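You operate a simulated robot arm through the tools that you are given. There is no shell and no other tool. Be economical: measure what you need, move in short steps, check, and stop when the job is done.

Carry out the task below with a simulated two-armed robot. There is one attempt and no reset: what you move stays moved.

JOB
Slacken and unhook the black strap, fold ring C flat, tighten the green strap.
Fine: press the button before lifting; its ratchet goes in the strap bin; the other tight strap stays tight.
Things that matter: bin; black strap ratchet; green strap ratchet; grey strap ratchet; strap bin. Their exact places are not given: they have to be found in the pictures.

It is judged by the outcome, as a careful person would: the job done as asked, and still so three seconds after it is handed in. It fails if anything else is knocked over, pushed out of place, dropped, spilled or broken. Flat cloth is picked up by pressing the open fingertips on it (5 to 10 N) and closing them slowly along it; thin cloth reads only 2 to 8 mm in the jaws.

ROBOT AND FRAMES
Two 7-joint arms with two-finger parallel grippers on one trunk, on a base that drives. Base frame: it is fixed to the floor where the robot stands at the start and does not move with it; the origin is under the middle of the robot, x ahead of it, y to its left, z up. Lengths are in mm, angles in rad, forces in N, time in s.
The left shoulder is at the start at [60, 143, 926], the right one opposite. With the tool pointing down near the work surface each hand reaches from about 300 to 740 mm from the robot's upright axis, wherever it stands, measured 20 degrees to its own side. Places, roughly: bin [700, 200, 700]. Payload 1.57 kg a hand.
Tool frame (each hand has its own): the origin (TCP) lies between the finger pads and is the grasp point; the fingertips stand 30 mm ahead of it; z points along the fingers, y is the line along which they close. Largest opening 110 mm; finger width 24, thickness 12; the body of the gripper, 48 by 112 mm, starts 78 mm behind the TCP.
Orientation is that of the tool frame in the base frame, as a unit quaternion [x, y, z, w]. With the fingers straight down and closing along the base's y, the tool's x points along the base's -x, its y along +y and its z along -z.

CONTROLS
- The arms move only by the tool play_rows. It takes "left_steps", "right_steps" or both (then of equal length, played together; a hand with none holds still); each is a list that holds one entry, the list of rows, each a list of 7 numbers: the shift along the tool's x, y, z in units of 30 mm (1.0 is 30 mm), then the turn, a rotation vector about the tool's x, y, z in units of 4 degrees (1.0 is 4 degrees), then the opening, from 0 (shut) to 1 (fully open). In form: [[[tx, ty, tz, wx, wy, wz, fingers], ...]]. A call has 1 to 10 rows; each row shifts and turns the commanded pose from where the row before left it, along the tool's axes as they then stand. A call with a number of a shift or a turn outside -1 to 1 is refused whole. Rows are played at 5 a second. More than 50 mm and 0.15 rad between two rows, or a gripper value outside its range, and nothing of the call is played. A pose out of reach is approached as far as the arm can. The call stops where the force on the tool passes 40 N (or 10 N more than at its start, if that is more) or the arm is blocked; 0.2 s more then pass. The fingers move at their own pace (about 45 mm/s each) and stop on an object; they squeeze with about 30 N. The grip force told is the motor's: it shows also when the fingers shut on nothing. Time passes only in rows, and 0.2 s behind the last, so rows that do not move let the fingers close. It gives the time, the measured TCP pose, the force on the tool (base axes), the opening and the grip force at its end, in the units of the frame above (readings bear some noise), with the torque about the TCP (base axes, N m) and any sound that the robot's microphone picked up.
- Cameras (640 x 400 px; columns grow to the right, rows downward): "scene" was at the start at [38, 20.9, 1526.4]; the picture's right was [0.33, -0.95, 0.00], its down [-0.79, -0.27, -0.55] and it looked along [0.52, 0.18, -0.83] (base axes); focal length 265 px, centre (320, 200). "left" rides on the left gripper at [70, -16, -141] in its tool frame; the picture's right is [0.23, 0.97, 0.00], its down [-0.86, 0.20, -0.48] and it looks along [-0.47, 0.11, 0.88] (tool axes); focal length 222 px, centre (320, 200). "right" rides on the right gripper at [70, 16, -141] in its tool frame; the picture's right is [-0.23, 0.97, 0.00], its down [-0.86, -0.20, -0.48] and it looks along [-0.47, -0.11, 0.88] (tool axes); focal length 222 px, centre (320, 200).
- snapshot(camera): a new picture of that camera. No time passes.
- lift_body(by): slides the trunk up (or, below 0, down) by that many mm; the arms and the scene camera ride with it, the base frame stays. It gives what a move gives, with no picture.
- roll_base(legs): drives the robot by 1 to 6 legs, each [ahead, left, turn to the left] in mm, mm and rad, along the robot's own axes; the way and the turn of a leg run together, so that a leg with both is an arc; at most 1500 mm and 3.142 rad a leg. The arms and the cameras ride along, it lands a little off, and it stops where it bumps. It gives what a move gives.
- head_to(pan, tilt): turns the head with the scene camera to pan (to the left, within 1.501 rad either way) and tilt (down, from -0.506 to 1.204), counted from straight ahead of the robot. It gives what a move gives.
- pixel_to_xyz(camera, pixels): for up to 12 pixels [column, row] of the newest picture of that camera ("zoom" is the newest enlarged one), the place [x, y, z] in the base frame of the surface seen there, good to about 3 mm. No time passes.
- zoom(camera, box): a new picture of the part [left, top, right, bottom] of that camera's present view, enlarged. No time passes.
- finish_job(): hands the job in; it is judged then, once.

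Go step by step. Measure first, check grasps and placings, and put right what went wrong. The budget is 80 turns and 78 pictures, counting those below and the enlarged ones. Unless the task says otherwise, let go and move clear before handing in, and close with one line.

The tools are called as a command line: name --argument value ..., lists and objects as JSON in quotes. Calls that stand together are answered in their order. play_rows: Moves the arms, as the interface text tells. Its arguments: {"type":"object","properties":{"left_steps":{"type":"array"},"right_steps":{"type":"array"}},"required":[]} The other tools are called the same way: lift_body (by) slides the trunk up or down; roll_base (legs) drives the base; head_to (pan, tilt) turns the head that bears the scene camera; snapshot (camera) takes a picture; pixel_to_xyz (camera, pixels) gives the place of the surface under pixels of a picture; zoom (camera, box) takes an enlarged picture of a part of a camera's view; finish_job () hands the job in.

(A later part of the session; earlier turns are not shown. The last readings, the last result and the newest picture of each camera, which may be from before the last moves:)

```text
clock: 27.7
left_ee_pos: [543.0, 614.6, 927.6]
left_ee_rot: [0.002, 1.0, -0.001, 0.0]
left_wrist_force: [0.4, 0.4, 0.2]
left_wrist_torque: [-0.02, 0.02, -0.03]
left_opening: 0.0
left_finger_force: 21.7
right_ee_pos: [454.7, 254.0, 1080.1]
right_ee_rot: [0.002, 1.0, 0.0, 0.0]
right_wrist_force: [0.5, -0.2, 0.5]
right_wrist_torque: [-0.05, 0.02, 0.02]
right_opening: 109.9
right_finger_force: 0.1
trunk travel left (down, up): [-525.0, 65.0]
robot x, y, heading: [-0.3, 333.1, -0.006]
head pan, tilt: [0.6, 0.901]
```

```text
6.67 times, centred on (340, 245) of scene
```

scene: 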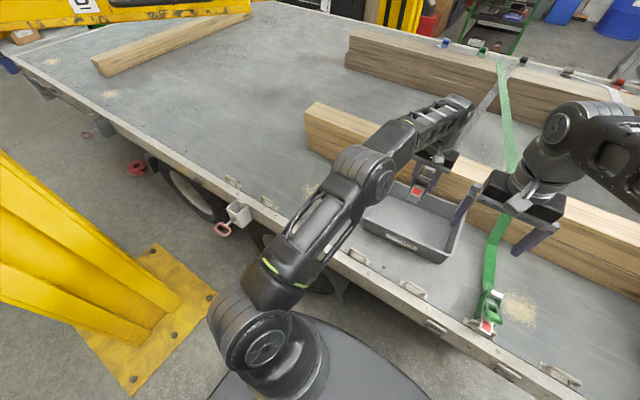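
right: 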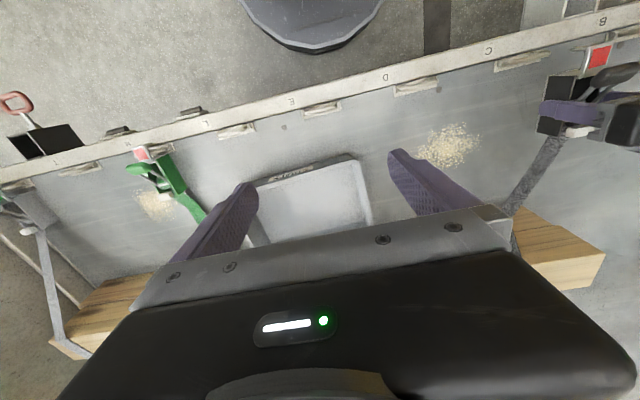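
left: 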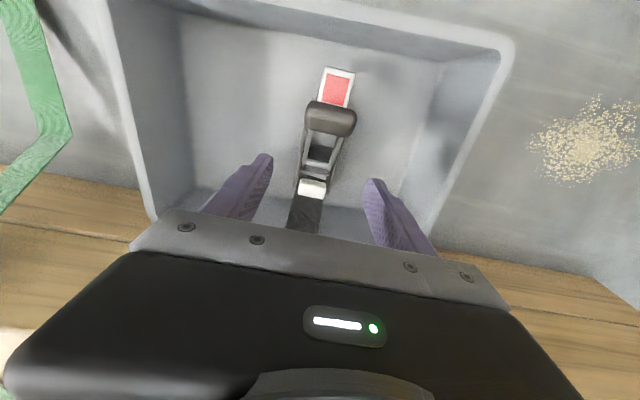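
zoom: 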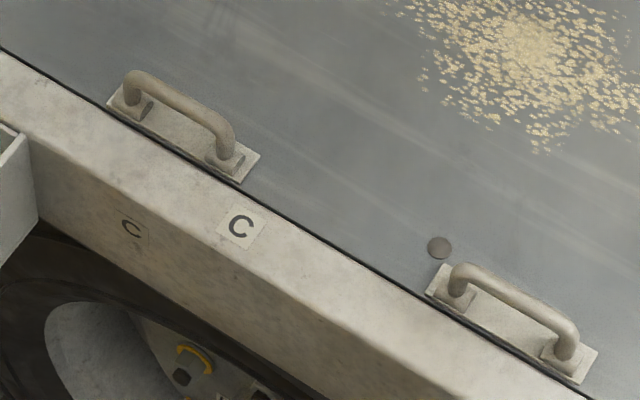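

The earlier pixels used the old picture, so I measure in this newest scene enlargement instead.

pixel_to_xyz --camera "zoom" --pixels '[[180, 102], [133, 80], [225, 125], [135, 100], [224, 160], [180, 137], [112, 105], [240, 178], [255, 155], [500, 290], [515, 320], [240, 80]]'

snapshot --camera "left"

pixel_to_xyz --camera "left" --pixels '[[369, 63], [369, 60], [369, 66], [346, 56], [389, 69], [365, 74], [390, 73], [380, 50]]'

```text
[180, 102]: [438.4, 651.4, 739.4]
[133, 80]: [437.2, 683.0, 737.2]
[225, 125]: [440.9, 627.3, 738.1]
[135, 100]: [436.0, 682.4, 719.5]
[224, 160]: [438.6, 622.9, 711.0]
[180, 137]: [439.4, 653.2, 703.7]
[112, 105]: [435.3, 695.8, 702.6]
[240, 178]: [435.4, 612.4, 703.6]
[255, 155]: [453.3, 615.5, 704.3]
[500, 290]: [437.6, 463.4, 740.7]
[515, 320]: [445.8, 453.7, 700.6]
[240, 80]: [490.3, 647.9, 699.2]
```

```text
42 pictures are left
```

left: 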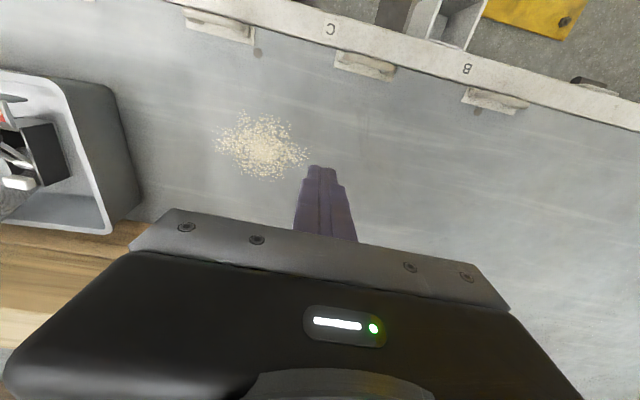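

```text
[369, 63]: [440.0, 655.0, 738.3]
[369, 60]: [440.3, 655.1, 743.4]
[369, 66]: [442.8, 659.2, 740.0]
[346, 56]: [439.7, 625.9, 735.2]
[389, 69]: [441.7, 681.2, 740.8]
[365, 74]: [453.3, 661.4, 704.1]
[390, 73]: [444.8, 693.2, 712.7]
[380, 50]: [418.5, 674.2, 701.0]
```

Loop C stands upright at x≈440, y 622–685, top z≈742. I bring the shut fingertips down just outboard of it.

play_rows --left_steps '[[[0.73, 0.225, 0, 0, 0, 0, 0], [0.73, 0.225, 0, 0, 0, 0, 0], [0.73, 0.225, 0.5, 0, 0, 0, 0], [0.73, 0.225, 0.9, 0, 0, 0, 0], [0.73, 0.225, 0.9, 0, 0, 0, 0], [0.73, 0.225, 0.9, 0, 0, 0, 0], [0, 0, 0.9, 0, 0, 0, 0], [0, 0, 0.8, 0, 0, 0, 0], [0, 0, 0.75, 0, 0, 0, 0], [0, 0, 0, 0, 0, 0, 0]]]'

zoom --camera "left" --box '[220, 80, 420, 240]'

zoom --camera "scene" --box '[280, 200, 400, 280]'

```text
clock: 29.9
left_ee_pos: [411.3, 654.6, 757.1]
left_ee_rot: [0.002, 1.0, -0.001, 0.0]
left_wrist_force: [-0.3, 0.3, 0.6]
left_wrist_torque: [0.0, 0.02, -0.01]
left_opening: 0.0
left_finger_force: 21.1
right_ee_pos: [453.8, 254.2, 1080.3]
right_ee_rot: [0.002, 1.0, 0.0, 0.0]
right_wrist_force: [0.5, 0.1, -0.2]
right_wrist_torque: [0.01, 0.02, -0.01]
right_opening: 110.0
right_finger_force: 0.0
trunk travel left (down, up): [-525.0, 65.0]
robot x, y, heading: [2.5, 331.5, -0.005]
head pan, tilt: [0.6, 0.901]
```

```text
2.50 times, centred on (320, 160) of left
```

zoom: 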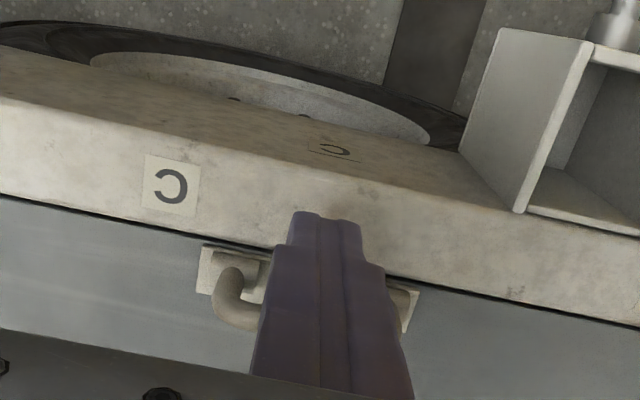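

```text
5.00 times, centred on (340, 240) of scene
```

zoom: 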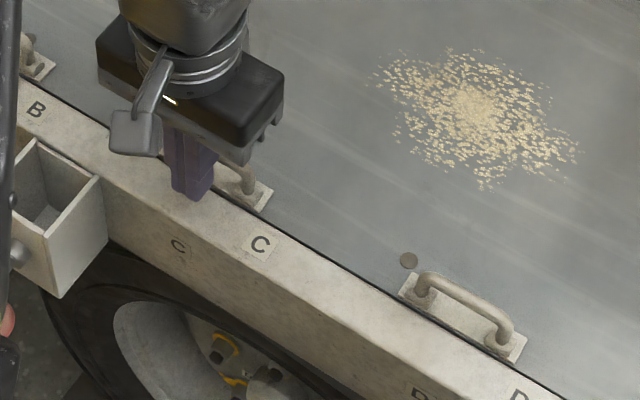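

The fingers stand outboard of loop C, tips at z≈727. I push inboard in small steps.

play_rows --left_steps '[[[-0.25, 0, 0, 0, 0, 0, 0], [-0.25, 0, 0, 0, 0, 0, 0], [-0.25, 0, 0, 0, 0, 0, 0], [-0.25, 0, 0, 0, 0, 0, 0], [0, 0, 0, 0, 0, 0, 0]]]'

```text
clock: 30.8
left_ee_pos: [424.2, 656.1, 754.9]
left_ee_rot: [-0.001, 1.0, -0.001, -0.016]
left_wrist_force: [-8.4, -1.1, -0.7]
left_wrist_torque: [0.06, -0.7, 0.0]
left_opening: 0.0
left_finger_force: 20.8
right_ee_pos: [454.9, 254.4, 1079.7]
right_ee_rot: [0.001, 1.0, -0.001, 0.0]
right_wrist_force: [-0.3, -0.9, -0.4]
right_wrist_torque: [0.03, 0.04, -0.01]
right_opening: 110.0
right_finger_force: 0.0
trunk travel left (down, up): [-525.0, 65.0]
robot x, y, heading: [1.3, 332.1, 0.0]
head pan, tilt: [0.6, 0.901]
stopped in row 4 (left hand): the force on the tool passed its limit (the readings are from after the stop); the commanded pose is now the measured one
```

The loop doesn't give inboard (force limit hit). I check it, rising clear first, then try from the other side.

play_rows --left_steps '[[[0.3, 0, 0, 0, 0, 0, 0], [0, 0, -0.9, 0, 0, 0, 0], [0, 0, -0.9, 0, 0, 0, 0], [-0.8, 0, 0, 0, 0, 0, 0], [-0.8, 0, 0, 0, 0, 0, 0], [0, 0, 0, 0, 0, 0, 0]]]'

zoom --camera "left" --box '[240, 40, 400, 200]'

zoom --camera "scene" --box '[280, 200, 400, 280]'

```text
clock: 32.2
left_ee_pos: [467.4, 654.4, 809.0]
left_ee_rot: [0.0, 1.0, 0.0, -0.012]
left_wrist_force: [-0.6, 0.4, -0.3]
left_wrist_torque: [0.01, 0.0, -0.01]
left_opening: 0.2
left_finger_force: 21.1
right_ee_pos: [454.7, 254.3, 1080.4]
right_ee_rot: [0.001, 1.0, 0.0, 0.0]
right_wrist_force: [0.7, -0.3, 0.4]
right_wrist_torque: [-0.01, -0.02, 0.02]
right_opening: 109.8
right_finger_force: 0.1
trunk travel left (down, up): [-525.0, 65.0]
robot x, y, heading: [-1.6, 331.7, -0.002]
head pan, tilt: [0.6, 0.901]
```

```text
2.50 times, centred on (320, 120) of left
```

zoom: 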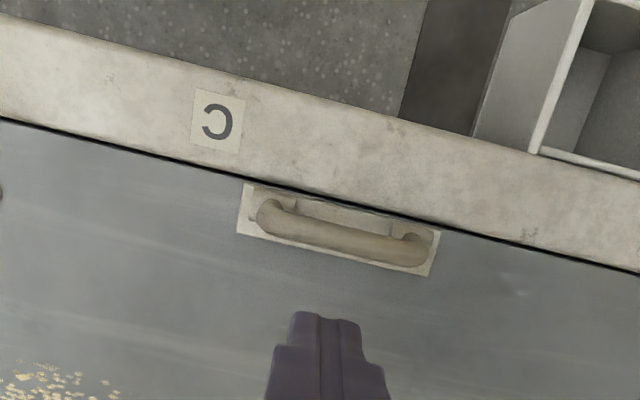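

```text
5.00 times, centred on (340, 240) of scene
```

zoom: 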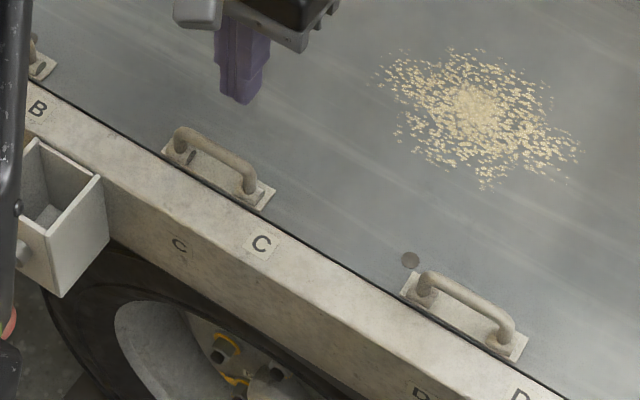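

Loop C did tilt inboard a little (left zoom, bar at (340,238)), so that direction works but is stiff. I measure it.

pixel_to_xyz --camera "zoom" --pixels '[[215, 155], [180, 138], [245, 175], [210, 180], [465, 295]]'

```text
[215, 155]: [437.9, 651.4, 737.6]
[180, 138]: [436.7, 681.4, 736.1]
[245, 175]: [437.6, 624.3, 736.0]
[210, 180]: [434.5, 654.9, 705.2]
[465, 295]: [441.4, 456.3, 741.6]
```

Its position is in fact unchanged (x≈438, z≈737), so inboard is blocked. I lower on the inboard side and push outboard instead.

play_rows --left_steps '[[[0, 0, 0.85, 0, 0, 0, 0], [0, 0, 0.85, 0, 0, 0, 0], [0.2, 0, 0, 0, 0, 0, 0], [0.2, 0, 0, 0, 0, 0, 0], [0.1, 0, 0, 0, 0, 0, 0], [0.1, 0, 0, 0, 0, 0, 0], [0.1, 0, 0, 0, 0, 0, 0], [0.1, 0, 0, 0, 0, 0, 0]]]'

```text
clock: 34.0
left_ee_pos: [442.0, 653.9, 757.4]
left_ee_rot: [0.0, 1.0, -0.001, -0.013]
left_wrist_force: [0.4, 0.0, 0.0]
left_wrist_torque: [0.01, 0.01, 0.0]
left_opening: 0.0
left_finger_force: 20.9
right_ee_pos: [455.0, 255.0, 1079.7]
right_ee_rot: [0.0, 1.0, 0.0, 0.0]
right_wrist_force: [-0.6, 0.3, 0.1]
right_wrist_torque: [-0.02, -0.02, 0.01]
right_opening: 110.2
right_finger_force: 0.0
trunk travel left (down, up): [-525.0, 65.0]
robot x, y, heading: [0.2, 332.0, -0.001]
head pan, tilt: [0.6, 0.901]
```

No resistance and the finger's edge is already past where the bar stood; I look.

zoom --camera "scene" --box '[280, 200, 400, 280]'

zoom --camera "left" --box '[240, 80, 400, 240]'

```text
5.00 times, centred on (340, 240) of scene
```

zoom: 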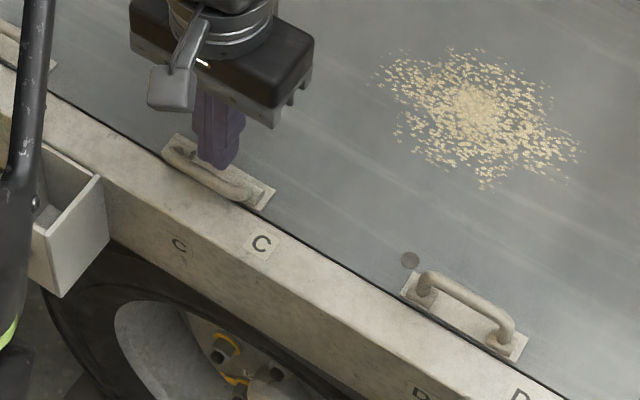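

```text
2.50 times, centred on (320, 160) of left
```

zoom: 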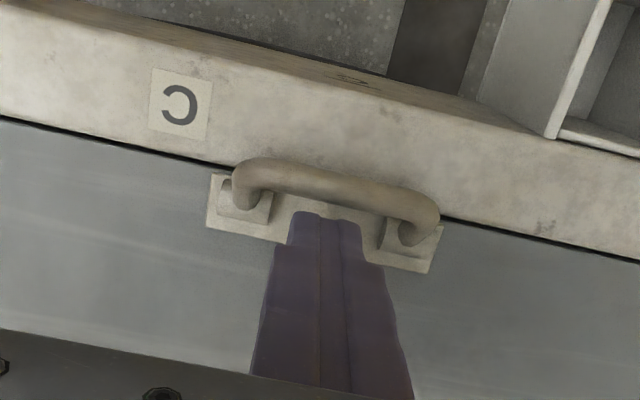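

The loop is folding outboard easily. I keep pushing outboard, then press it down.

play_rows --left_steps '[[[0.2, 0, 0, 0, 0, 0, 0], [0.2, 0, 0, 0, 0, 0, 0], [0.2, 0, 0, 0, 0, 0, 0], [0.2, 0, 0.1, 0, 0, 0, 0], [0.2, 0, 0.1, 0, 0, 0, 0], [0, 0, 0, 0, 0, 0, 0]]]'

zoom --camera "scene" --box '[280, 200, 400, 280]'

```text
clock: 35.4
left_ee_pos: [411.4, 656.7, 752.6]
left_ee_rot: [0.0, 1.0, -0.002, -0.012]
left_wrist_force: [0.1, -0.7, 0.6]
left_wrist_torque: [0.0, -0.04, 0.0]
left_opening: 0.0
left_finger_force: 21.6
right_ee_pos: [453.8, 253.2, 1079.9]
right_ee_rot: [0.001, 1.0, 0.0, 0.0]
right_wrist_force: [0.3, -1.0, 0.3]
right_wrist_torque: [-0.01, -0.01, 0.02]
right_opening: 110.0
right_finger_force: 0.1
trunk travel left (down, up): [-525.0, 65.0]
robot x, y, heading: [-1.3, 333.6, 0.0]
head pan, tilt: [0.6, 0.901]
```

```text
5.00 times, centred on (340, 240) of scene
```

zoom: 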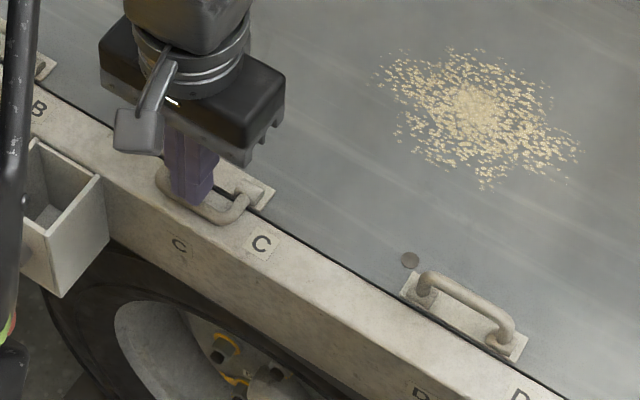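

The loop is nearly flat over the rim. I press down gently on the bar until contact, then rise.

play_rows --left_steps '[[[0.2, 0, 0, 0, 0, 0, 0], [0, 0, 0.1, 0, 0, 0, 0], [0, 0, 0.1, 0, 0, 0, 0], [0, 0, 0.1, 0, 0, 0, 0], [0, 0, 0.05, 0, 0, 0, 0], [0, 0, 0, 0, 0, 0, 0]]]'

```text
clock: 36.8
left_ee_pos: [405.2, 655.3, 742.1]
left_ee_rot: [0.0, 1.0, -0.001, -0.012]
left_wrist_force: [0.0, 0.2, 1.0]
left_wrist_torque: [0.03, -0.05, -0.03]
left_opening: 0.0
left_finger_force: 21.6
right_ee_pos: [454.0, 253.5, 1079.5]
right_ee_rot: [0.001, 1.0, 0.0, 0.0]
right_wrist_force: [-0.1, 1.0, -0.4]
right_wrist_torque: [-0.02, -0.02, -0.05]
right_opening: 110.0
right_finger_force: 0.0
trunk travel left (down, up): [-525.0, 65.0]
robot x, y, heading: [-0.5, 330.2, 0.0]
head pan, tilt: [0.6, 0.901]
```

play_rows --left_steps '[[[0, 0, -0.9, 0, 0, 0, 0], [0, 0, -0.9, 0, 0, 0, 0], [0, 0, -0.9, 0, 0, 0, 0], [-0.8, 0, -0.9, 0, 0, 0, 0], [-0.8, 0, -0.9, 0, 0, 0, 0], [-0.8, 0, -0.9, 0, 0, 0, 0], [-0.8, 0, 0, 0, 0, 0, 0]]]'

zoom --camera "scene" --box '[280, 200, 400, 280]'

pixel_to_xyz --camera "zoom" --pixels '[[190, 210], [240, 205], [205, 215], [170, 180], [200, 190]]'

```text
clock: 38.4
left_ee_pos: [503.8, 655.4, 902.5]
left_ee_rot: [-0.001, 1.0, -0.001, -0.012]
left_wrist_force: [0.2, 0.2, 1.2]
left_wrist_torque: [-0.03, 0.0, 0.04]
left_opening: 0.0
left_finger_force: 21.3
right_ee_pos: [453.9, 254.4, 1079.6]
right_ee_rot: [0.001, 1.0, 0.001, 0.0]
right_wrist_force: [0.2, -0.1, -0.6]
right_wrist_torque: [0.0, 0.0, 0.01]
right_opening: 110.0
right_finger_force: 0.1
trunk travel left (down, up): [-525.0, 65.0]
robot x, y, heading: [1.2, 333.4, -0.005]
head pan, tilt: [0.6, 0.901]
```

```text
5.00 times, centred on (340, 240) of scene
```

zoom: 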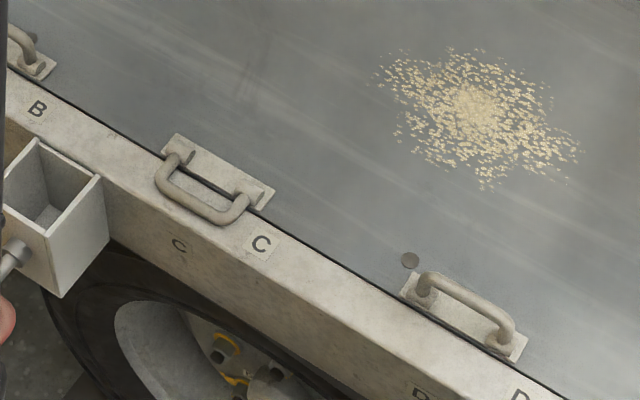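

```text
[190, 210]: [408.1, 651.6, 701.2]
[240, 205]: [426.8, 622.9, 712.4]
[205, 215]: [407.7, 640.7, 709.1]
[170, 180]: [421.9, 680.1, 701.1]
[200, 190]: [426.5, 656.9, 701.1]
```

Ring C lies flat over the rim (bar top z≈709). I drive back right 330 mm to the green ratchet and look at it with the right hand.

roll_base --legs '[[0, -330, 0]]'

head_to --pan 0.0 --tilt 0.95

snapshot --camera "scene"

snapshot --camera "right"

```text
clock: 40.6
left_ee_pos: [502.6, 328.8, 901.9]
left_ee_rot: [-0.001, 1.0, 0.0, -0.012]
left_wrist_force: [-0.4, -1.1, 0.3]
left_wrist_torque: [0.05, -0.02, -0.05]
left_opening: 0.0
left_finger_force: 21.1
right_ee_pos: [452.4, -71.8, 1079.4]
right_ee_rot: [0.0, 1.0, 0.0, 0.001]
right_wrist_force: [-0.5, 0.1, -0.9]
right_wrist_torque: [-0.01, 0.0, -0.02]
right_opening: 110.0
right_finger_force: 0.1
trunk travel left (down, up): [-525.0, 65.0]
robot x, y, heading: [-2.6, 4.8, 0.003]
head pan, tilt: [0.6, 0.901]
```

```text
clock: 41.6
left_ee_pos: [501.7, 330.1, 901.5]
left_ee_rot: [-0.001, 1.0, -0.001, -0.012]
left_wrist_force: [-0.3, -0.5, 0.0]
left_wrist_torque: [0.02, -0.01, -0.03]
left_opening: 0.0
left_finger_force: 21.3
right_ee_pos: [453.5, -72.2, 1080.4]
right_ee_rot: [-0.001, 1.0, 0.001, 0.0]
right_wrist_force: [-0.3, 0.1, 0.0]
right_wrist_torque: [-0.01, -0.01, 0.01]
right_opening: 110.0
right_finger_force: 0.0
trunk travel left (down, up): [-525.0, 65.0]
robot x, y, heading: [2.2, 5.5, -0.001]
head pan, tilt: [0.0, 0.949]
```

```text
33 pictures are left
```

scene: 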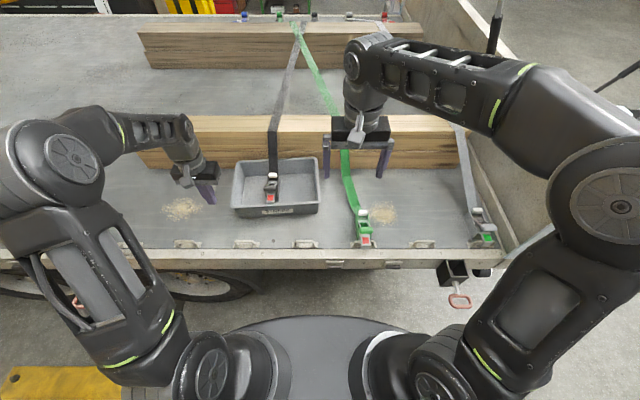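

```text
32 pictures are left
```

right: 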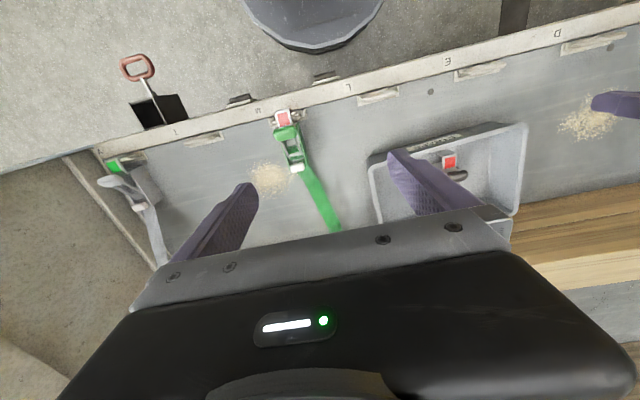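

Both hands are clear. I bring the right hand down over the green grip.

play_rows --right_steps '[[[-0.03, -0.28, 0.88, 0, 0, 0, 1], [-0.03, -0.28, 0.88, 0, 0, 0, 1], [-0.03, -0.28, 0.88, 0, 0, 0, 1], [-0.03, -0.28, 0.88, 0, 0, 0, 1], [-0.03, -0.28, 0.88, 0, 0, 0, 1], [-0.03, -0.28, 0.88, 0, 0, 0, 1], [-0.03, -0.28, 0.88, 0, 0, 0, 1], [-0.03, -0.28, 0.88, 0, 0, 0, 1], [0, 0, 0, 0, 0, 0, 1]]]'

snapshot --camera "right"

zoom --camera "right" --box '[240, 60, 400, 220]'

```text
clock: 43.6
left_ee_pos: [502.5, 330.4, 901.5]
left_ee_rot: [-0.001, 1.0, -0.001, -0.013]
left_wrist_force: [0.2, 0.4, -0.2]
left_wrist_torque: [-0.01, 0.0, 0.0]
left_opening: 0.0
left_finger_force: 21.6
right_ee_pos: [461.1, -138.3, 867.3]
right_ee_rot: [0.0, 1.0, 0.0, 0.0]
right_wrist_force: [-0.4, -0.1, 0.3]
right_wrist_torque: [-0.06, 0.01, 0.0]
right_opening: 110.1
right_finger_force: 0.1
trunk travel left (down, up): [-525.0, 65.0]
robot x, y, heading: [-0.9, 5.8, 0.001]
head pan, tilt: [0.0, 0.949]
```

```text
31 pictures are left
```

right: 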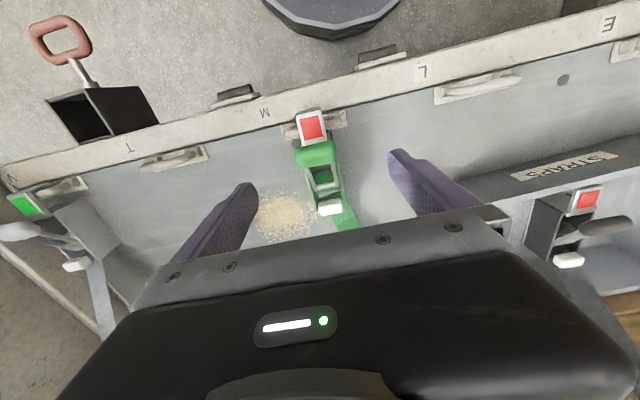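

```text
2.50 times, centred on (320, 140) of right
```

zoom: 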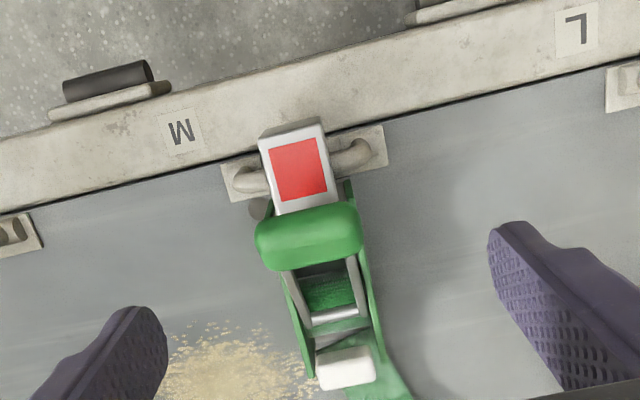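

The grip is at zoom (310,238); I measure its ends, the axle and plates.

pixel_to_xyz --camera "zoom" --pixels '[[310, 232], [262, 245], [357, 235], [310, 212], [315, 262], [335, 314], [345, 365], [298, 330], [374, 320], [298, 290], [300, 170], [352, 270]]'

```text
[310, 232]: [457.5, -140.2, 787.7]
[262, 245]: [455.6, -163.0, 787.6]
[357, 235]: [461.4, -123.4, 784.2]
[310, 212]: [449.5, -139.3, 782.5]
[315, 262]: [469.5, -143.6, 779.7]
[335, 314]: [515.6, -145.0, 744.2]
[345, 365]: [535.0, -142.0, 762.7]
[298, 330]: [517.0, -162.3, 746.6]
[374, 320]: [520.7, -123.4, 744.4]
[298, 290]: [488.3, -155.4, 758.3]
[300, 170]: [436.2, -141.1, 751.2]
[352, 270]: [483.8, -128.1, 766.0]
```

Grip centre (460,-143,778), 46 mm wide; axle ≈(515,-143,741). I straddle the grip and close.

play_rows --right_steps '[[[0, -0.16, 0.85, 0, 0, 0, 1], [0, 0, 0.85, 0, 0, 0, 0.9], [0, 0, 0.85, 0, 0, 0, 0.8], [0, 0, 0, 0, 0, 0, 0.5], [0, 0, 0, 0, 0, 0, 0.3], [0, 0, 0, 0, 0, 0, 0.2], [0, 0, 0, 0, 0, 0, 0.2], [0, 0, 0, 0, 0, 0, 0.2]]]'

snapshot --camera "right"

```text
clock: 45.4
left_ee_pos: [502.3, 330.4, 900.8]
left_ee_rot: [-0.002, 1.0, -0.001, -0.012]
left_wrist_force: [0.3, -0.2, 0.3]
left_wrist_torque: [-0.03, 0.0, 0.04]
left_opening: 0.1
left_finger_force: 21.3
right_ee_pos: [461.0, -143.5, 789.0]
right_ee_rot: [0.001, 1.0, 0.0, 0.0]
right_wrist_force: [0.8, 0.5, 0.5]
right_wrist_torque: [0.0, 0.01, 0.02]
right_opening: 45.3
right_finger_force: 30.1
trunk travel left (down, up): [-525.0, 65.0]
robot x, y, heading: [0.3, 5.3, -0.001]
head pan, tilt: [0.0, 0.949]
```

```text
29 pictures are left
```

right: 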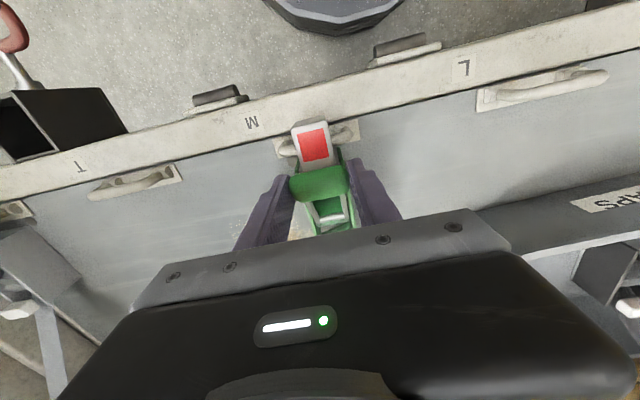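

The grip is held (45 mm). I swing the lever up along its arc about the axle, 40 degrees first, and check.

play_rows --right_steps '[[[-0.24, 0, -0.3, 0, 0, 0, 0.2], [-0.29, 0, -0.25, 0, 0, 0, 0.2], [-0.33, 0, -0.2, 0, 0, 0, 0.2], [-0.36, 0, -0.14, 0, 0, 0, 0.2], [0, 0, 0, 0, 0, 0, 0.2]]]'

snapshot --camera "right"

zoom --camera "scene" --box '[320, 180, 420, 260]'

```text
clock: 46.6
left_ee_pos: [502.3, 331.1, 902.1]
left_ee_rot: [-0.001, 1.0, -0.001, -0.012]
left_wrist_force: [0.6, 0.3, -0.9]
left_wrist_torque: [0.01, 0.01, -0.01]
left_opening: 0.0
left_finger_force: 21.6
right_ee_pos: [499.1, -143.3, 818.2]
right_ee_rot: [-0.002, 1.0, 0.001, 0.001]
right_wrist_force: [0.1, 0.0, -2.2]
right_wrist_torque: [-0.01, 0.12, 0.0]
right_opening: 45.2
right_finger_force: 29.9
trunk travel left (down, up): [-525.0, 65.0]
robot x, y, heading: [0.6, 6.2, 0.002]
head pan, tilt: [0.0, 0.949]
```

```text
28 pictures are left
```

right: 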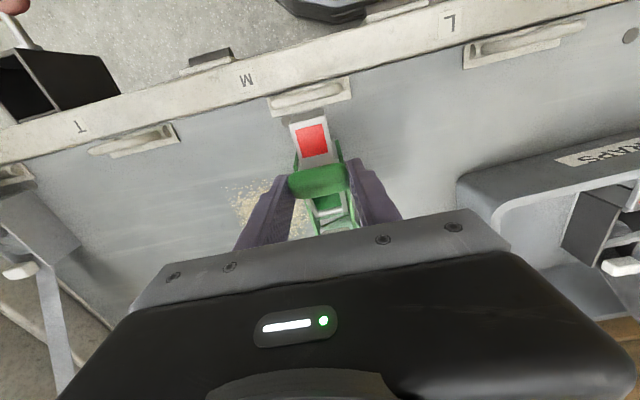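

```text
5.00 times, centred on (370, 220) of scene
```

zoom: 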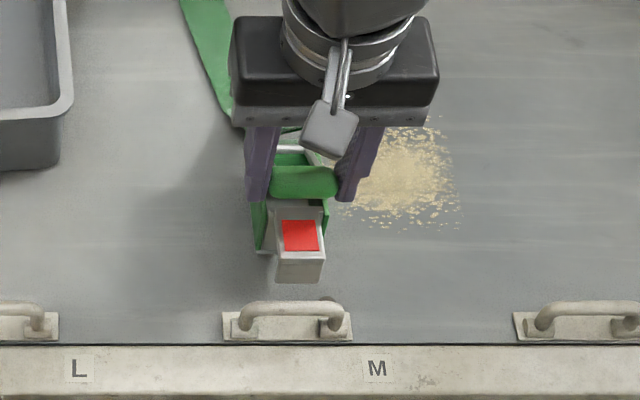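

The whole green ratchet came up off ring M instead of the lever turning; I must re-hook it. I raise slightly, go back over the ring, and check alignment.

play_rows --right_steps '[[[0, 0, -0.5, 0, 0, 0, 0.2], [0, 0, -0.5, 0, 0, 0, 0.2], [0.4, 0, 0, 0, 0, 0, 0.2], [0.4, 0, 0, 0, 0, 0, 0.2], [0.45, 0, 0, 0, 0, 0, 0.2], [0, 0, 0, 0, 0, 0, 0.2]]]'

zoom --camera "right" --box '[220, 60, 420, 260]'

zoom --camera "scene" --box '[320, 180, 420, 260]'

pixel_to_xyz --camera "zoom" --pixels '[[290, 310], [300, 235], [300, 260], [300, 180], [262, 215], [335, 215]]'

```text
clock: 48.0
left_ee_pos: [503.1, 329.8, 900.7]
left_ee_rot: [-0.001, 1.0, -0.001, -0.012]
left_wrist_force: [0.2, -0.2, 0.3]
left_wrist_torque: [-0.04, -0.03, -0.03]
left_opening: 0.0
left_finger_force: 21.2
right_ee_pos: [461.3, -143.7, 847.6]
right_ee_rot: [0.001, 1.0, 0.0, 0.0]
right_wrist_force: [-0.6, -0.6, -3.2]
right_wrist_torque: [0.0, 0.06, -0.01]
right_opening: 45.5
right_finger_force: 29.8
trunk travel left (down, up): [-525.0, 65.0]
robot x, y, heading: [-0.7, 4.0, 0.0]
head pan, tilt: [0.0, 0.949]
```

```text
2.00 times, centred on (320, 160) of right
```

zoom: 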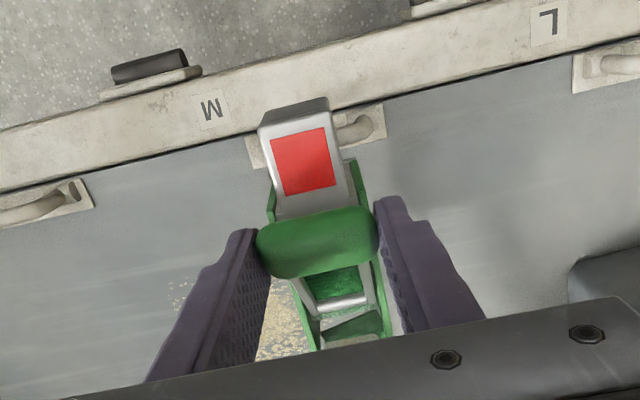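

```text
5.00 times, centred on (370, 220) of scene
```

zoom: 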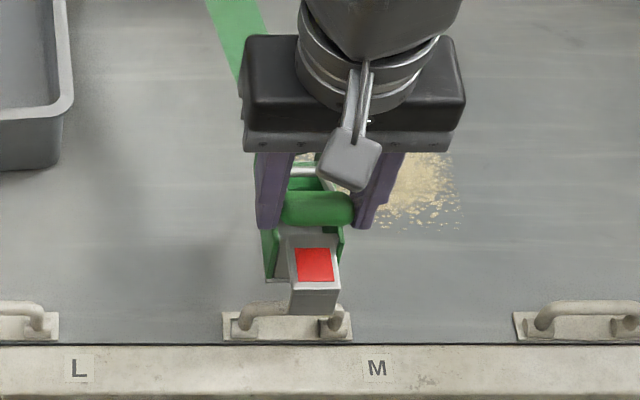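

```text
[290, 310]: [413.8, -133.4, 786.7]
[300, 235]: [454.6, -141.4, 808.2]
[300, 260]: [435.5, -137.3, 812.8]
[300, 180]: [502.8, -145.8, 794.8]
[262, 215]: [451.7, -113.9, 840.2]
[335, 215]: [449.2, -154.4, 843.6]
```

The ratchet keeps its attitude (flag offset matches) and sits right over ring M. I lower it straight back onto the ring.

play_rows --right_steps '[[[0, 0, 0.5, 0, 0, 0, 0.2], [0, 0, 0.4, 0, 0, 0, 0.2], [0, 0, 0.3, 0, 0, 0, 0.2], [0, 0, 0.3, 0, 0, 0, 0.2], [0, 0, 0.2, 0, 0, 0, 0.2], [0, 0, 0.15, 0, 0, 0, 0.2], [0, 0, 0, 0, 0, 0, 0.2]]]'

zoom --camera "right" --box '[220, 60, 420, 260]'

zoom --camera "scene" --box '[320, 180, 420, 260]'

```text
clock: 49.6
left_ee_pos: [501.6, 330.7, 901.8]
left_ee_rot: [-0.001, 1.0, -0.001, -0.011]
left_wrist_force: [0.0, 0.7, 0.3]
left_wrist_torque: [0.0, 0.03, 0.01]
left_opening: 0.0
left_finger_force: 21.0
right_ee_pos: [460.1, -143.0, 794.3]
right_ee_rot: [0.001, 1.0, 0.0, 0.001]
right_wrist_force: [-5.6, -0.3, 12.7]
right_wrist_torque: [-0.01, -0.79, -0.11]
right_opening: 45.5
right_finger_force: 30.2
trunk travel left (down, up): [-525.0, 65.0]
robot x, y, heading: [-2.3, 5.1, -0.005]
head pan, tilt: [0.0, 0.949]
```

```text
2.00 times, centred on (320, 160) of right
```

zoom: 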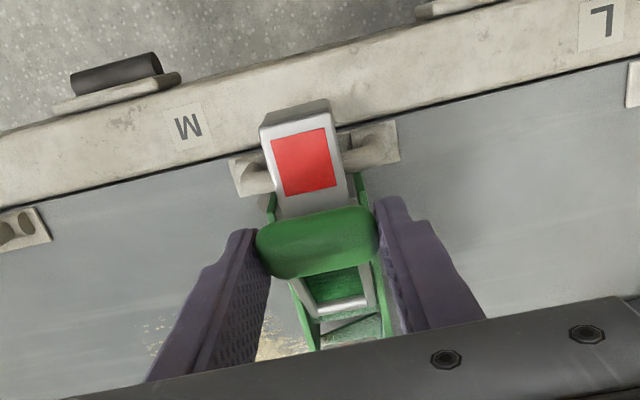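

```text
5.00 times, centred on (370, 220) of scene
```

zoom: 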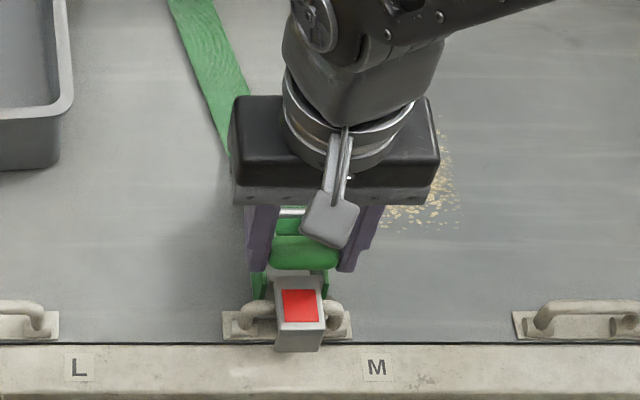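

The rear of the ratchet touches the deck (slight nose-up), with the hook over the ring bar. I open so that it settles, and rise to look.

play_rows --right_steps '[[[0, 0, -0.05, 0, 0, 0, 0.2], [0, 0, 0, 0, 0, 0, 0.6], [0, 0, 0, 0, 0, 0, 0.9], [0, 0, 0, 0, 0, 0, 0.9], [0, 0, -0.9, 0, 0, 0, 0.9], [0, 0, -0.9, 0, 0, 0, 0.9], [0, 0, -0.8, 0, 0, 0, 0.9]]]'

zoom --camera "right" --box '[240, 60, 400, 220]'

pixel_to_xyz --camera "zoom" --pixels '[[310, 232], [335, 314], [345, 365], [300, 170], [300, 200], [245, 180], [355, 155]]'

zoom --camera "scene" --box '[320, 180, 420, 260]'

```text
clock: 51.2
left_ee_pos: [503.1, 330.6, 900.7]
left_ee_rot: [-0.001, 1.0, -0.001, -0.011]
left_wrist_force: [0.1, 0.1, 0.6]
left_wrist_torque: [0.05, 0.0, 0.0]
left_opening: 0.0
left_finger_force: 21.3
right_ee_pos: [459.5, -143.4, 872.4]
right_ee_rot: [-0.001, 1.0, 0.0, 0.0]
right_wrist_force: [0.0, -0.5, -0.5]
right_wrist_torque: [0.0, 0.04, 0.0]
right_opening: 99.2
right_finger_force: 0.0
trunk travel left (down, up): [-525.0, 65.0]
robot x, y, heading: [2.4, 8.3, 0.005]
head pan, tilt: [0.0, 0.949]
```

```text
2.50 times, centred on (320, 140) of right
```

zoom: 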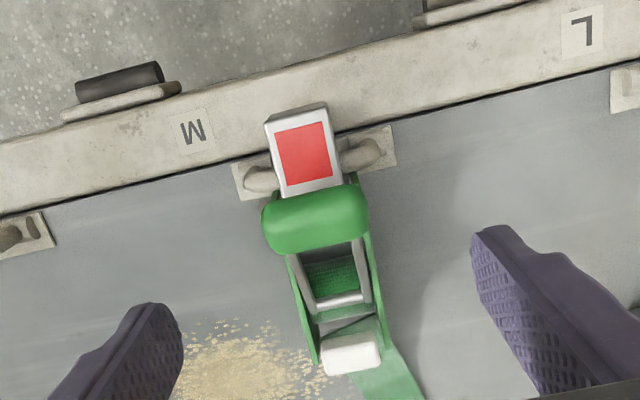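

```text
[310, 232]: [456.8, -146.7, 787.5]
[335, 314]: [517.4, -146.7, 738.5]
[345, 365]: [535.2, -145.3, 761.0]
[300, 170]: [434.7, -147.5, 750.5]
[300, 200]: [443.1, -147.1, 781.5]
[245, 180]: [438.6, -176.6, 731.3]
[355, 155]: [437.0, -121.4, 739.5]
```

```text
5.00 times, centred on (370, 220) of scene
```

zoom: 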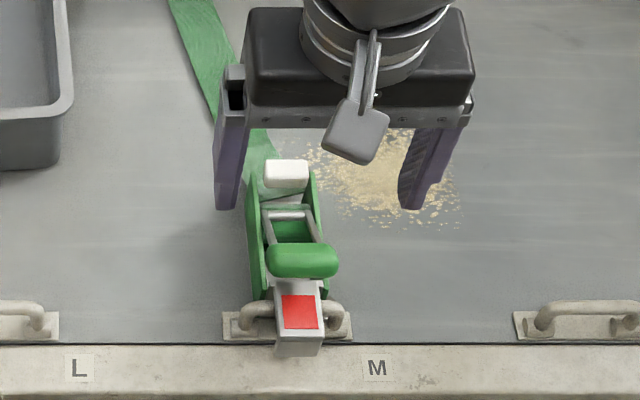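

It is hooked again in its old place (flag z≈750, grip z≈787). Now I try to tighten by pressing the grip down with the shut fingertips, listening for clicks.

play_rows --right_steps '[[[0, -0.07, 0, 0, 0, 0, 0], [0, 0, 0, 0, 0, 0, 0], [0, 0, 0, 0, 0, 0, 0], [0, 0, 0, 0, 0, 0, 0], [0, 0, 0, 0, 0, 0, 0], [0, 0, 0.8, 0, 0, 0, 0], [0, 0, 0.8, 0, 0, 0, 0], [0, 0, 0.15, 0, 0, 0, 0], [0, 0, 0.15, 0, 0, 0, 0], [0, 0, 0, 0, 0, 0, 0]]]'

```text
clock: 53.4
left_ee_pos: [502.7, 330.1, 902.5]
left_ee_rot: [0.0, 1.0, -0.001, -0.011]
left_wrist_force: [-0.7, -0.2, 0.5]
left_wrist_torque: [-0.01, 0.03, -0.04]
left_opening: 0.2
left_finger_force: 20.9
right_ee_pos: [458.8, -145.1, 816.2]
right_ee_rot: [0.001, 1.0, 0.001, 0.001]
right_wrist_force: [1.8, 1.1, 1.3]
right_wrist_torque: [0.01, 0.0, 0.02]
right_opening: 0.1
right_finger_force: 21.3
trunk travel left (down, up): [-525.0, 65.0]
robot x, y, heading: [-1.4, 5.6, -0.001]
head pan, tilt: [0.0, 0.949]
```

play_rows --right_steps '[[[0, 0, 0.1, 0, 0, 0, 0], [0, 0, 0.1, 0, 0, 0, 0], [0, 0, 0.1, 0, 0, 0, 0], [0, 0, 0, 0, 0, 0, 0]]]'

zoom --camera "right" --box '[240, 60, 400, 220]'

```text
clock: 54.4
left_ee_pos: [502.3, 329.7, 900.9]
left_ee_rot: [-0.002, 1.0, -0.001, -0.011]
left_wrist_force: [-0.1, -0.3, 0.3]
left_wrist_torque: [-0.02, -0.02, -0.02]
left_opening: 0.0
left_finger_force: 21.6
right_ee_pos: [460.1, -144.8, 806.1]
right_ee_rot: [0.001, 1.0, -0.001, 0.0]
right_wrist_force: [0.0, 0.3, 4.4]
right_wrist_torque: [0.01, 0.07, 0.0]
right_opening: 0.0
right_finger_force: 21.7
trunk travel left (down, up): [-525.0, 65.0]
robot x, y, heading: [-2.3, 7.5, 0.002]
head pan, tilt: [0.0, 0.949]
```

```text
2.50 times, centred on (320, 140) of right
```

zoom: 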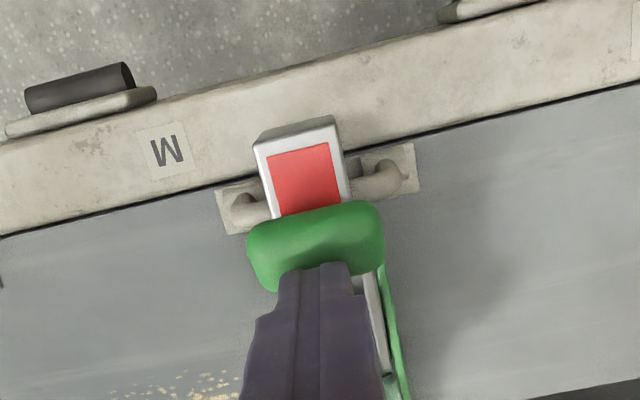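

The grip yields springily (tip 12 mm lower at 4 N). I keep pressing.

play_rows --right_steps '[[[0, 0, 0.15, 0, 0, 0, 0], [0, 0, 0.15, 0, 0, 0, 0], [0, 0, 0.15, 0, 0, 0, 0], [0, 0, 0.15, 0, 0, 0, 0], [0, 0, 0, 0, 0, 0, 0]]]'

zoom --camera "right" --box '[240, 60, 400, 220]'

```text
clock: 55.6
left_ee_pos: [503.1, 329.8, 901.5]
left_ee_rot: [-0.002, 1.0, -0.001, -0.012]
left_wrist_force: [-0.3, 0.0, 0.0]
left_wrist_torque: [0.02, 0.02, -0.03]
left_opening: 0.1
left_finger_force: 21.3
right_ee_pos: [459.8, -145.0, 789.8]
right_ee_rot: [0.0, 1.0, 0.0, 0.001]
right_wrist_force: [-2.7, -0.2, 8.7]
right_wrist_torque: [0.04, 0.2, -0.01]
right_opening: 0.0
right_finger_force: 21.1
trunk travel left (down, up): [-525.0, 65.0]
robot x, y, heading: [-3.2, 7.7, -0.0]
head pan, tilt: [0.0, 0.949]
```

```text
2.50 times, centred on (320, 140) of right
```

zoom: 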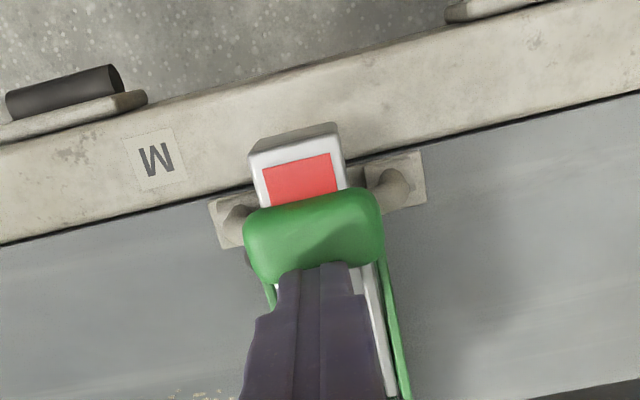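

The lever has gone down about 28 mm at 9 N, no click yet. I continue pressing.

play_rows --right_steps '[[[0.05, 0, 0.15, 0, 0, 0, 0], [0.05, 0, 0.15, 0, 0, 0, 0], [0, 0, 0.15, 0, 0, 0, 0], [0, 0, 0, 0, 0, 0, 0]]]'

zoom --camera "right" --box '[240, 60, 400, 220]'

```text
clock: 56.0
left_ee_pos: [500.5, 329.1, 901.2]
left_ee_rot: [0.0, 1.0, -0.001, -0.01]
left_wrist_force: [0.4, 0.2, -0.2]
left_wrist_torque: [0.0, 0.04, 0.0]
left_opening: 0.0
left_finger_force: 21.3
right_ee_pos: [460.4, -145.7, 788.8]
right_ee_rot: [0.001, 1.0, 0.0, 0.006]
right_wrist_force: [-5.6, -1.8, 24.5]
right_wrist_torque: [-0.07, 0.53, 0.0]
right_opening: 0.0
right_finger_force: 21.5
trunk travel left (down, up): [-525.0, 65.0]
robot x, y, heading: [-2.5, 6.7, -0.006]
head pan, tilt: [0.0, 0.949]
stopped in row 2 (right hand): the force on the tool passed its limit (the readings are from after the stop); the commanded pose is now the measured one
```

```text
2.50 times, centred on (320, 140) of right
```

zoom: 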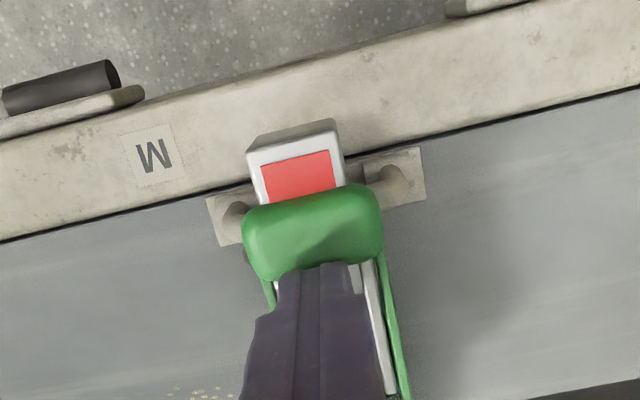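

The lever hit its stop without a sound. I let it spring back up, then repeat the stroke as with a pump, and check the flag.

play_rows --right_steps '[[[0, 0, -0.3, 0, 0, 0, 0], [0, 0, -0.4, 0, 0, 0, 0], [0, 0, -0.5, 0, 0, 0, 0], [0, 0, -0.3, 0, 0, 0, 0], [0, 0, 0, 0, 0, 0, 0]]]'

zoom --camera "right" --box '[220, 60, 420, 240]'

pixel_to_xyz --camera "zoom" --pixels '[[310, 170], [310, 215], [300, 130], [290, 230]]'

```text
clock: 57.2
left_ee_pos: [503.6, 328.8, 901.2]
left_ee_rot: [0.0, 1.0, -0.001, -0.013]
left_wrist_force: [-0.3, 1.0, -1.1]
left_wrist_torque: [0.01, -0.03, -0.02]
left_opening: 0.1
left_finger_force: 21.5
right_ee_pos: [460.0, -146.1, 831.3]
right_ee_rot: [0.001, 1.0, 0.0, 0.004]
right_wrist_force: [0.3, 0.4, -0.7]
right_wrist_torque: [0.0, -0.01, 0.0]
right_opening: 0.0
right_finger_force: 21.3
trunk travel left (down, up): [-525.0, 65.0]
robot x, y, heading: [1.0, 8.3, -0.004]
head pan, tilt: [0.0, 0.949]
```

```text
2.22 times, centred on (320, 150) of right
```

zoom: 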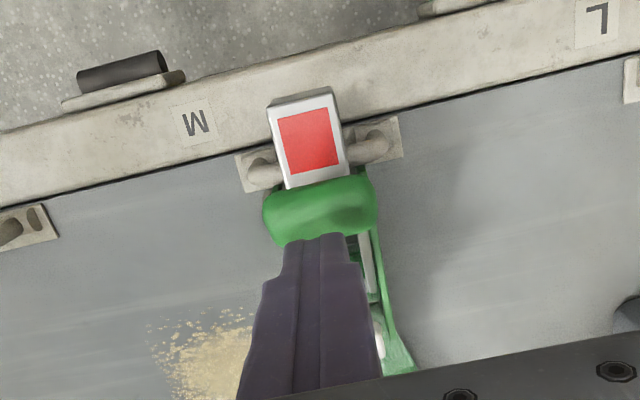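

```text
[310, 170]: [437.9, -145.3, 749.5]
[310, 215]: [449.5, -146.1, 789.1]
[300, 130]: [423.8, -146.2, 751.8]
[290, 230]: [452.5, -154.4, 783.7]
```

The lever springs back and the flag is still red. I try two full strokes in a row, listening for ratchet sounds.

play_rows --right_steps '[[[0, 0, 0.8, 0, 0, 0, 0], [0, 0, 0.4, 0, 0, 0, 0], [0, 0, 0.25, 0, 0, 0, 0], [0, 0, 0, 0, 0, 0, 0], [0, 0, -0.9, 0, 0, 0, 0], [0, 0, -0.4, 0, 0, 0, 0], [0, 0, 0.8, 0, 0, 0, 0], [0, 0, 0.3, 0, 0, 0, 0], [0, 0, 0.2, 0, 0, 0, 0], [0, 0, 0, 0, 0, 0, 0]]]'

zoom --camera "right" --box '[220, 60, 420, 240]'

```text
clock: 59.4
left_ee_pos: [502.2, 330.1, 902.5]
left_ee_rot: [0.0, 1.0, -0.002, -0.012]
left_wrist_force: [0.2, 0.5, -0.1]
left_wrist_torque: [0.01, 0.02, 0.03]
left_opening: 0.0
left_finger_force: 21.5
right_ee_pos: [460.0, -145.6, 790.1]
right_ee_rot: [0.001, 1.0, 0.0, 0.006]
right_wrist_force: [-8.7, -0.5, 22.0]
right_wrist_torque: [-0.03, 0.49, 0.04]
right_opening: 0.0
right_finger_force: 21.5
trunk travel left (down, up): [-525.0, 65.0]
robot x, y, heading: [1.4, 7.0, -0.002]
head pan, tilt: [0.0, 0.949]
```

```text
2.22 times, centred on (320, 150) of right
```

zoom: 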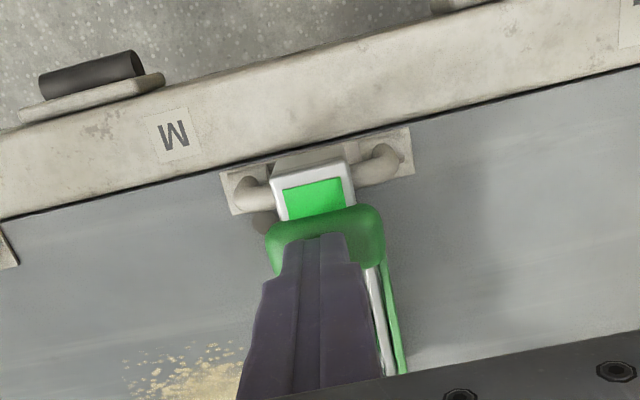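

The flag (zoom (318,200)) is now green: the strap is tight. I raise the right hand clear and verify everything.

play_rows --right_steps '[[[0, 0, -0.5, 0, 0, 0, 0], [0, 0, -0.8, 0, 0, 0, 0], [0, 0, -0.9, 0, 0, 0, 0], [0, 0, -0.9, 0, 0, 0, 0], [0, 0, -0.9, 0, 0, 0, 0], [0.5, -0.5, -0.9, 0, 0, 0, 0], [0.5, -0.5, -0.9, 0, 0, 0, 0], [0, 0, 0, 0, 0, 0, 0], [0, 0, 0, 0, 0, 0, 0]]]'

snapshot --camera "right"

snapshot --camera "scene"

zoom --camera "scene" --box '[160, 130, 510, 280]'

```text
clock: 61.4
left_ee_pos: [502.4, 329.8, 901.2]
left_ee_rot: [0.0, 1.0, -0.001, -0.011]
left_wrist_force: [-0.1, -0.6, 0.5]
left_wrist_torque: [0.01, 0.0, -0.02]
left_opening: 0.0
left_finger_force: 21.5
right_ee_pos: [430.3, -176.2, 962.2]
right_ee_rot: [0.001, 1.0, 0.0, 0.003]
right_wrist_force: [-0.7, -0.2, 0.6]
right_wrist_torque: [0.0, 0.01, 0.0]
right_opening: 0.0
right_finger_force: 21.0
trunk travel left (down, up): [-525.0, 65.0]
robot x, y, heading: [-0.2, 6.7, -0.004]
head pan, tilt: [0.0, 0.949]
```

```text
15 pictures are left
```

right: 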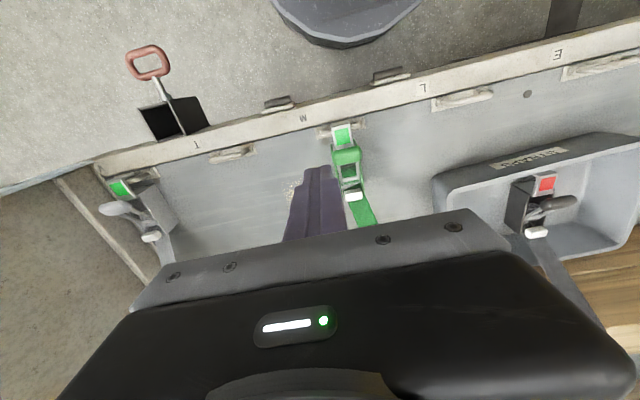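

```text
14 pictures are left
```

scene: 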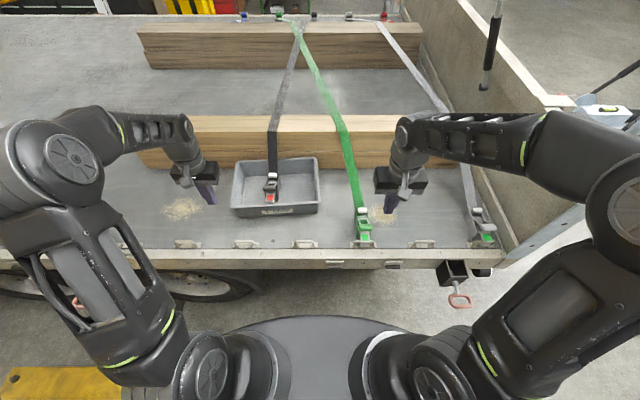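

```text
1.83 times, centred on (335, 205) of scene
```

zoom: 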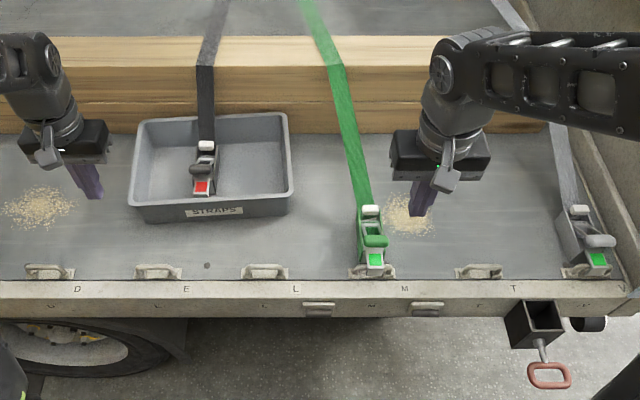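

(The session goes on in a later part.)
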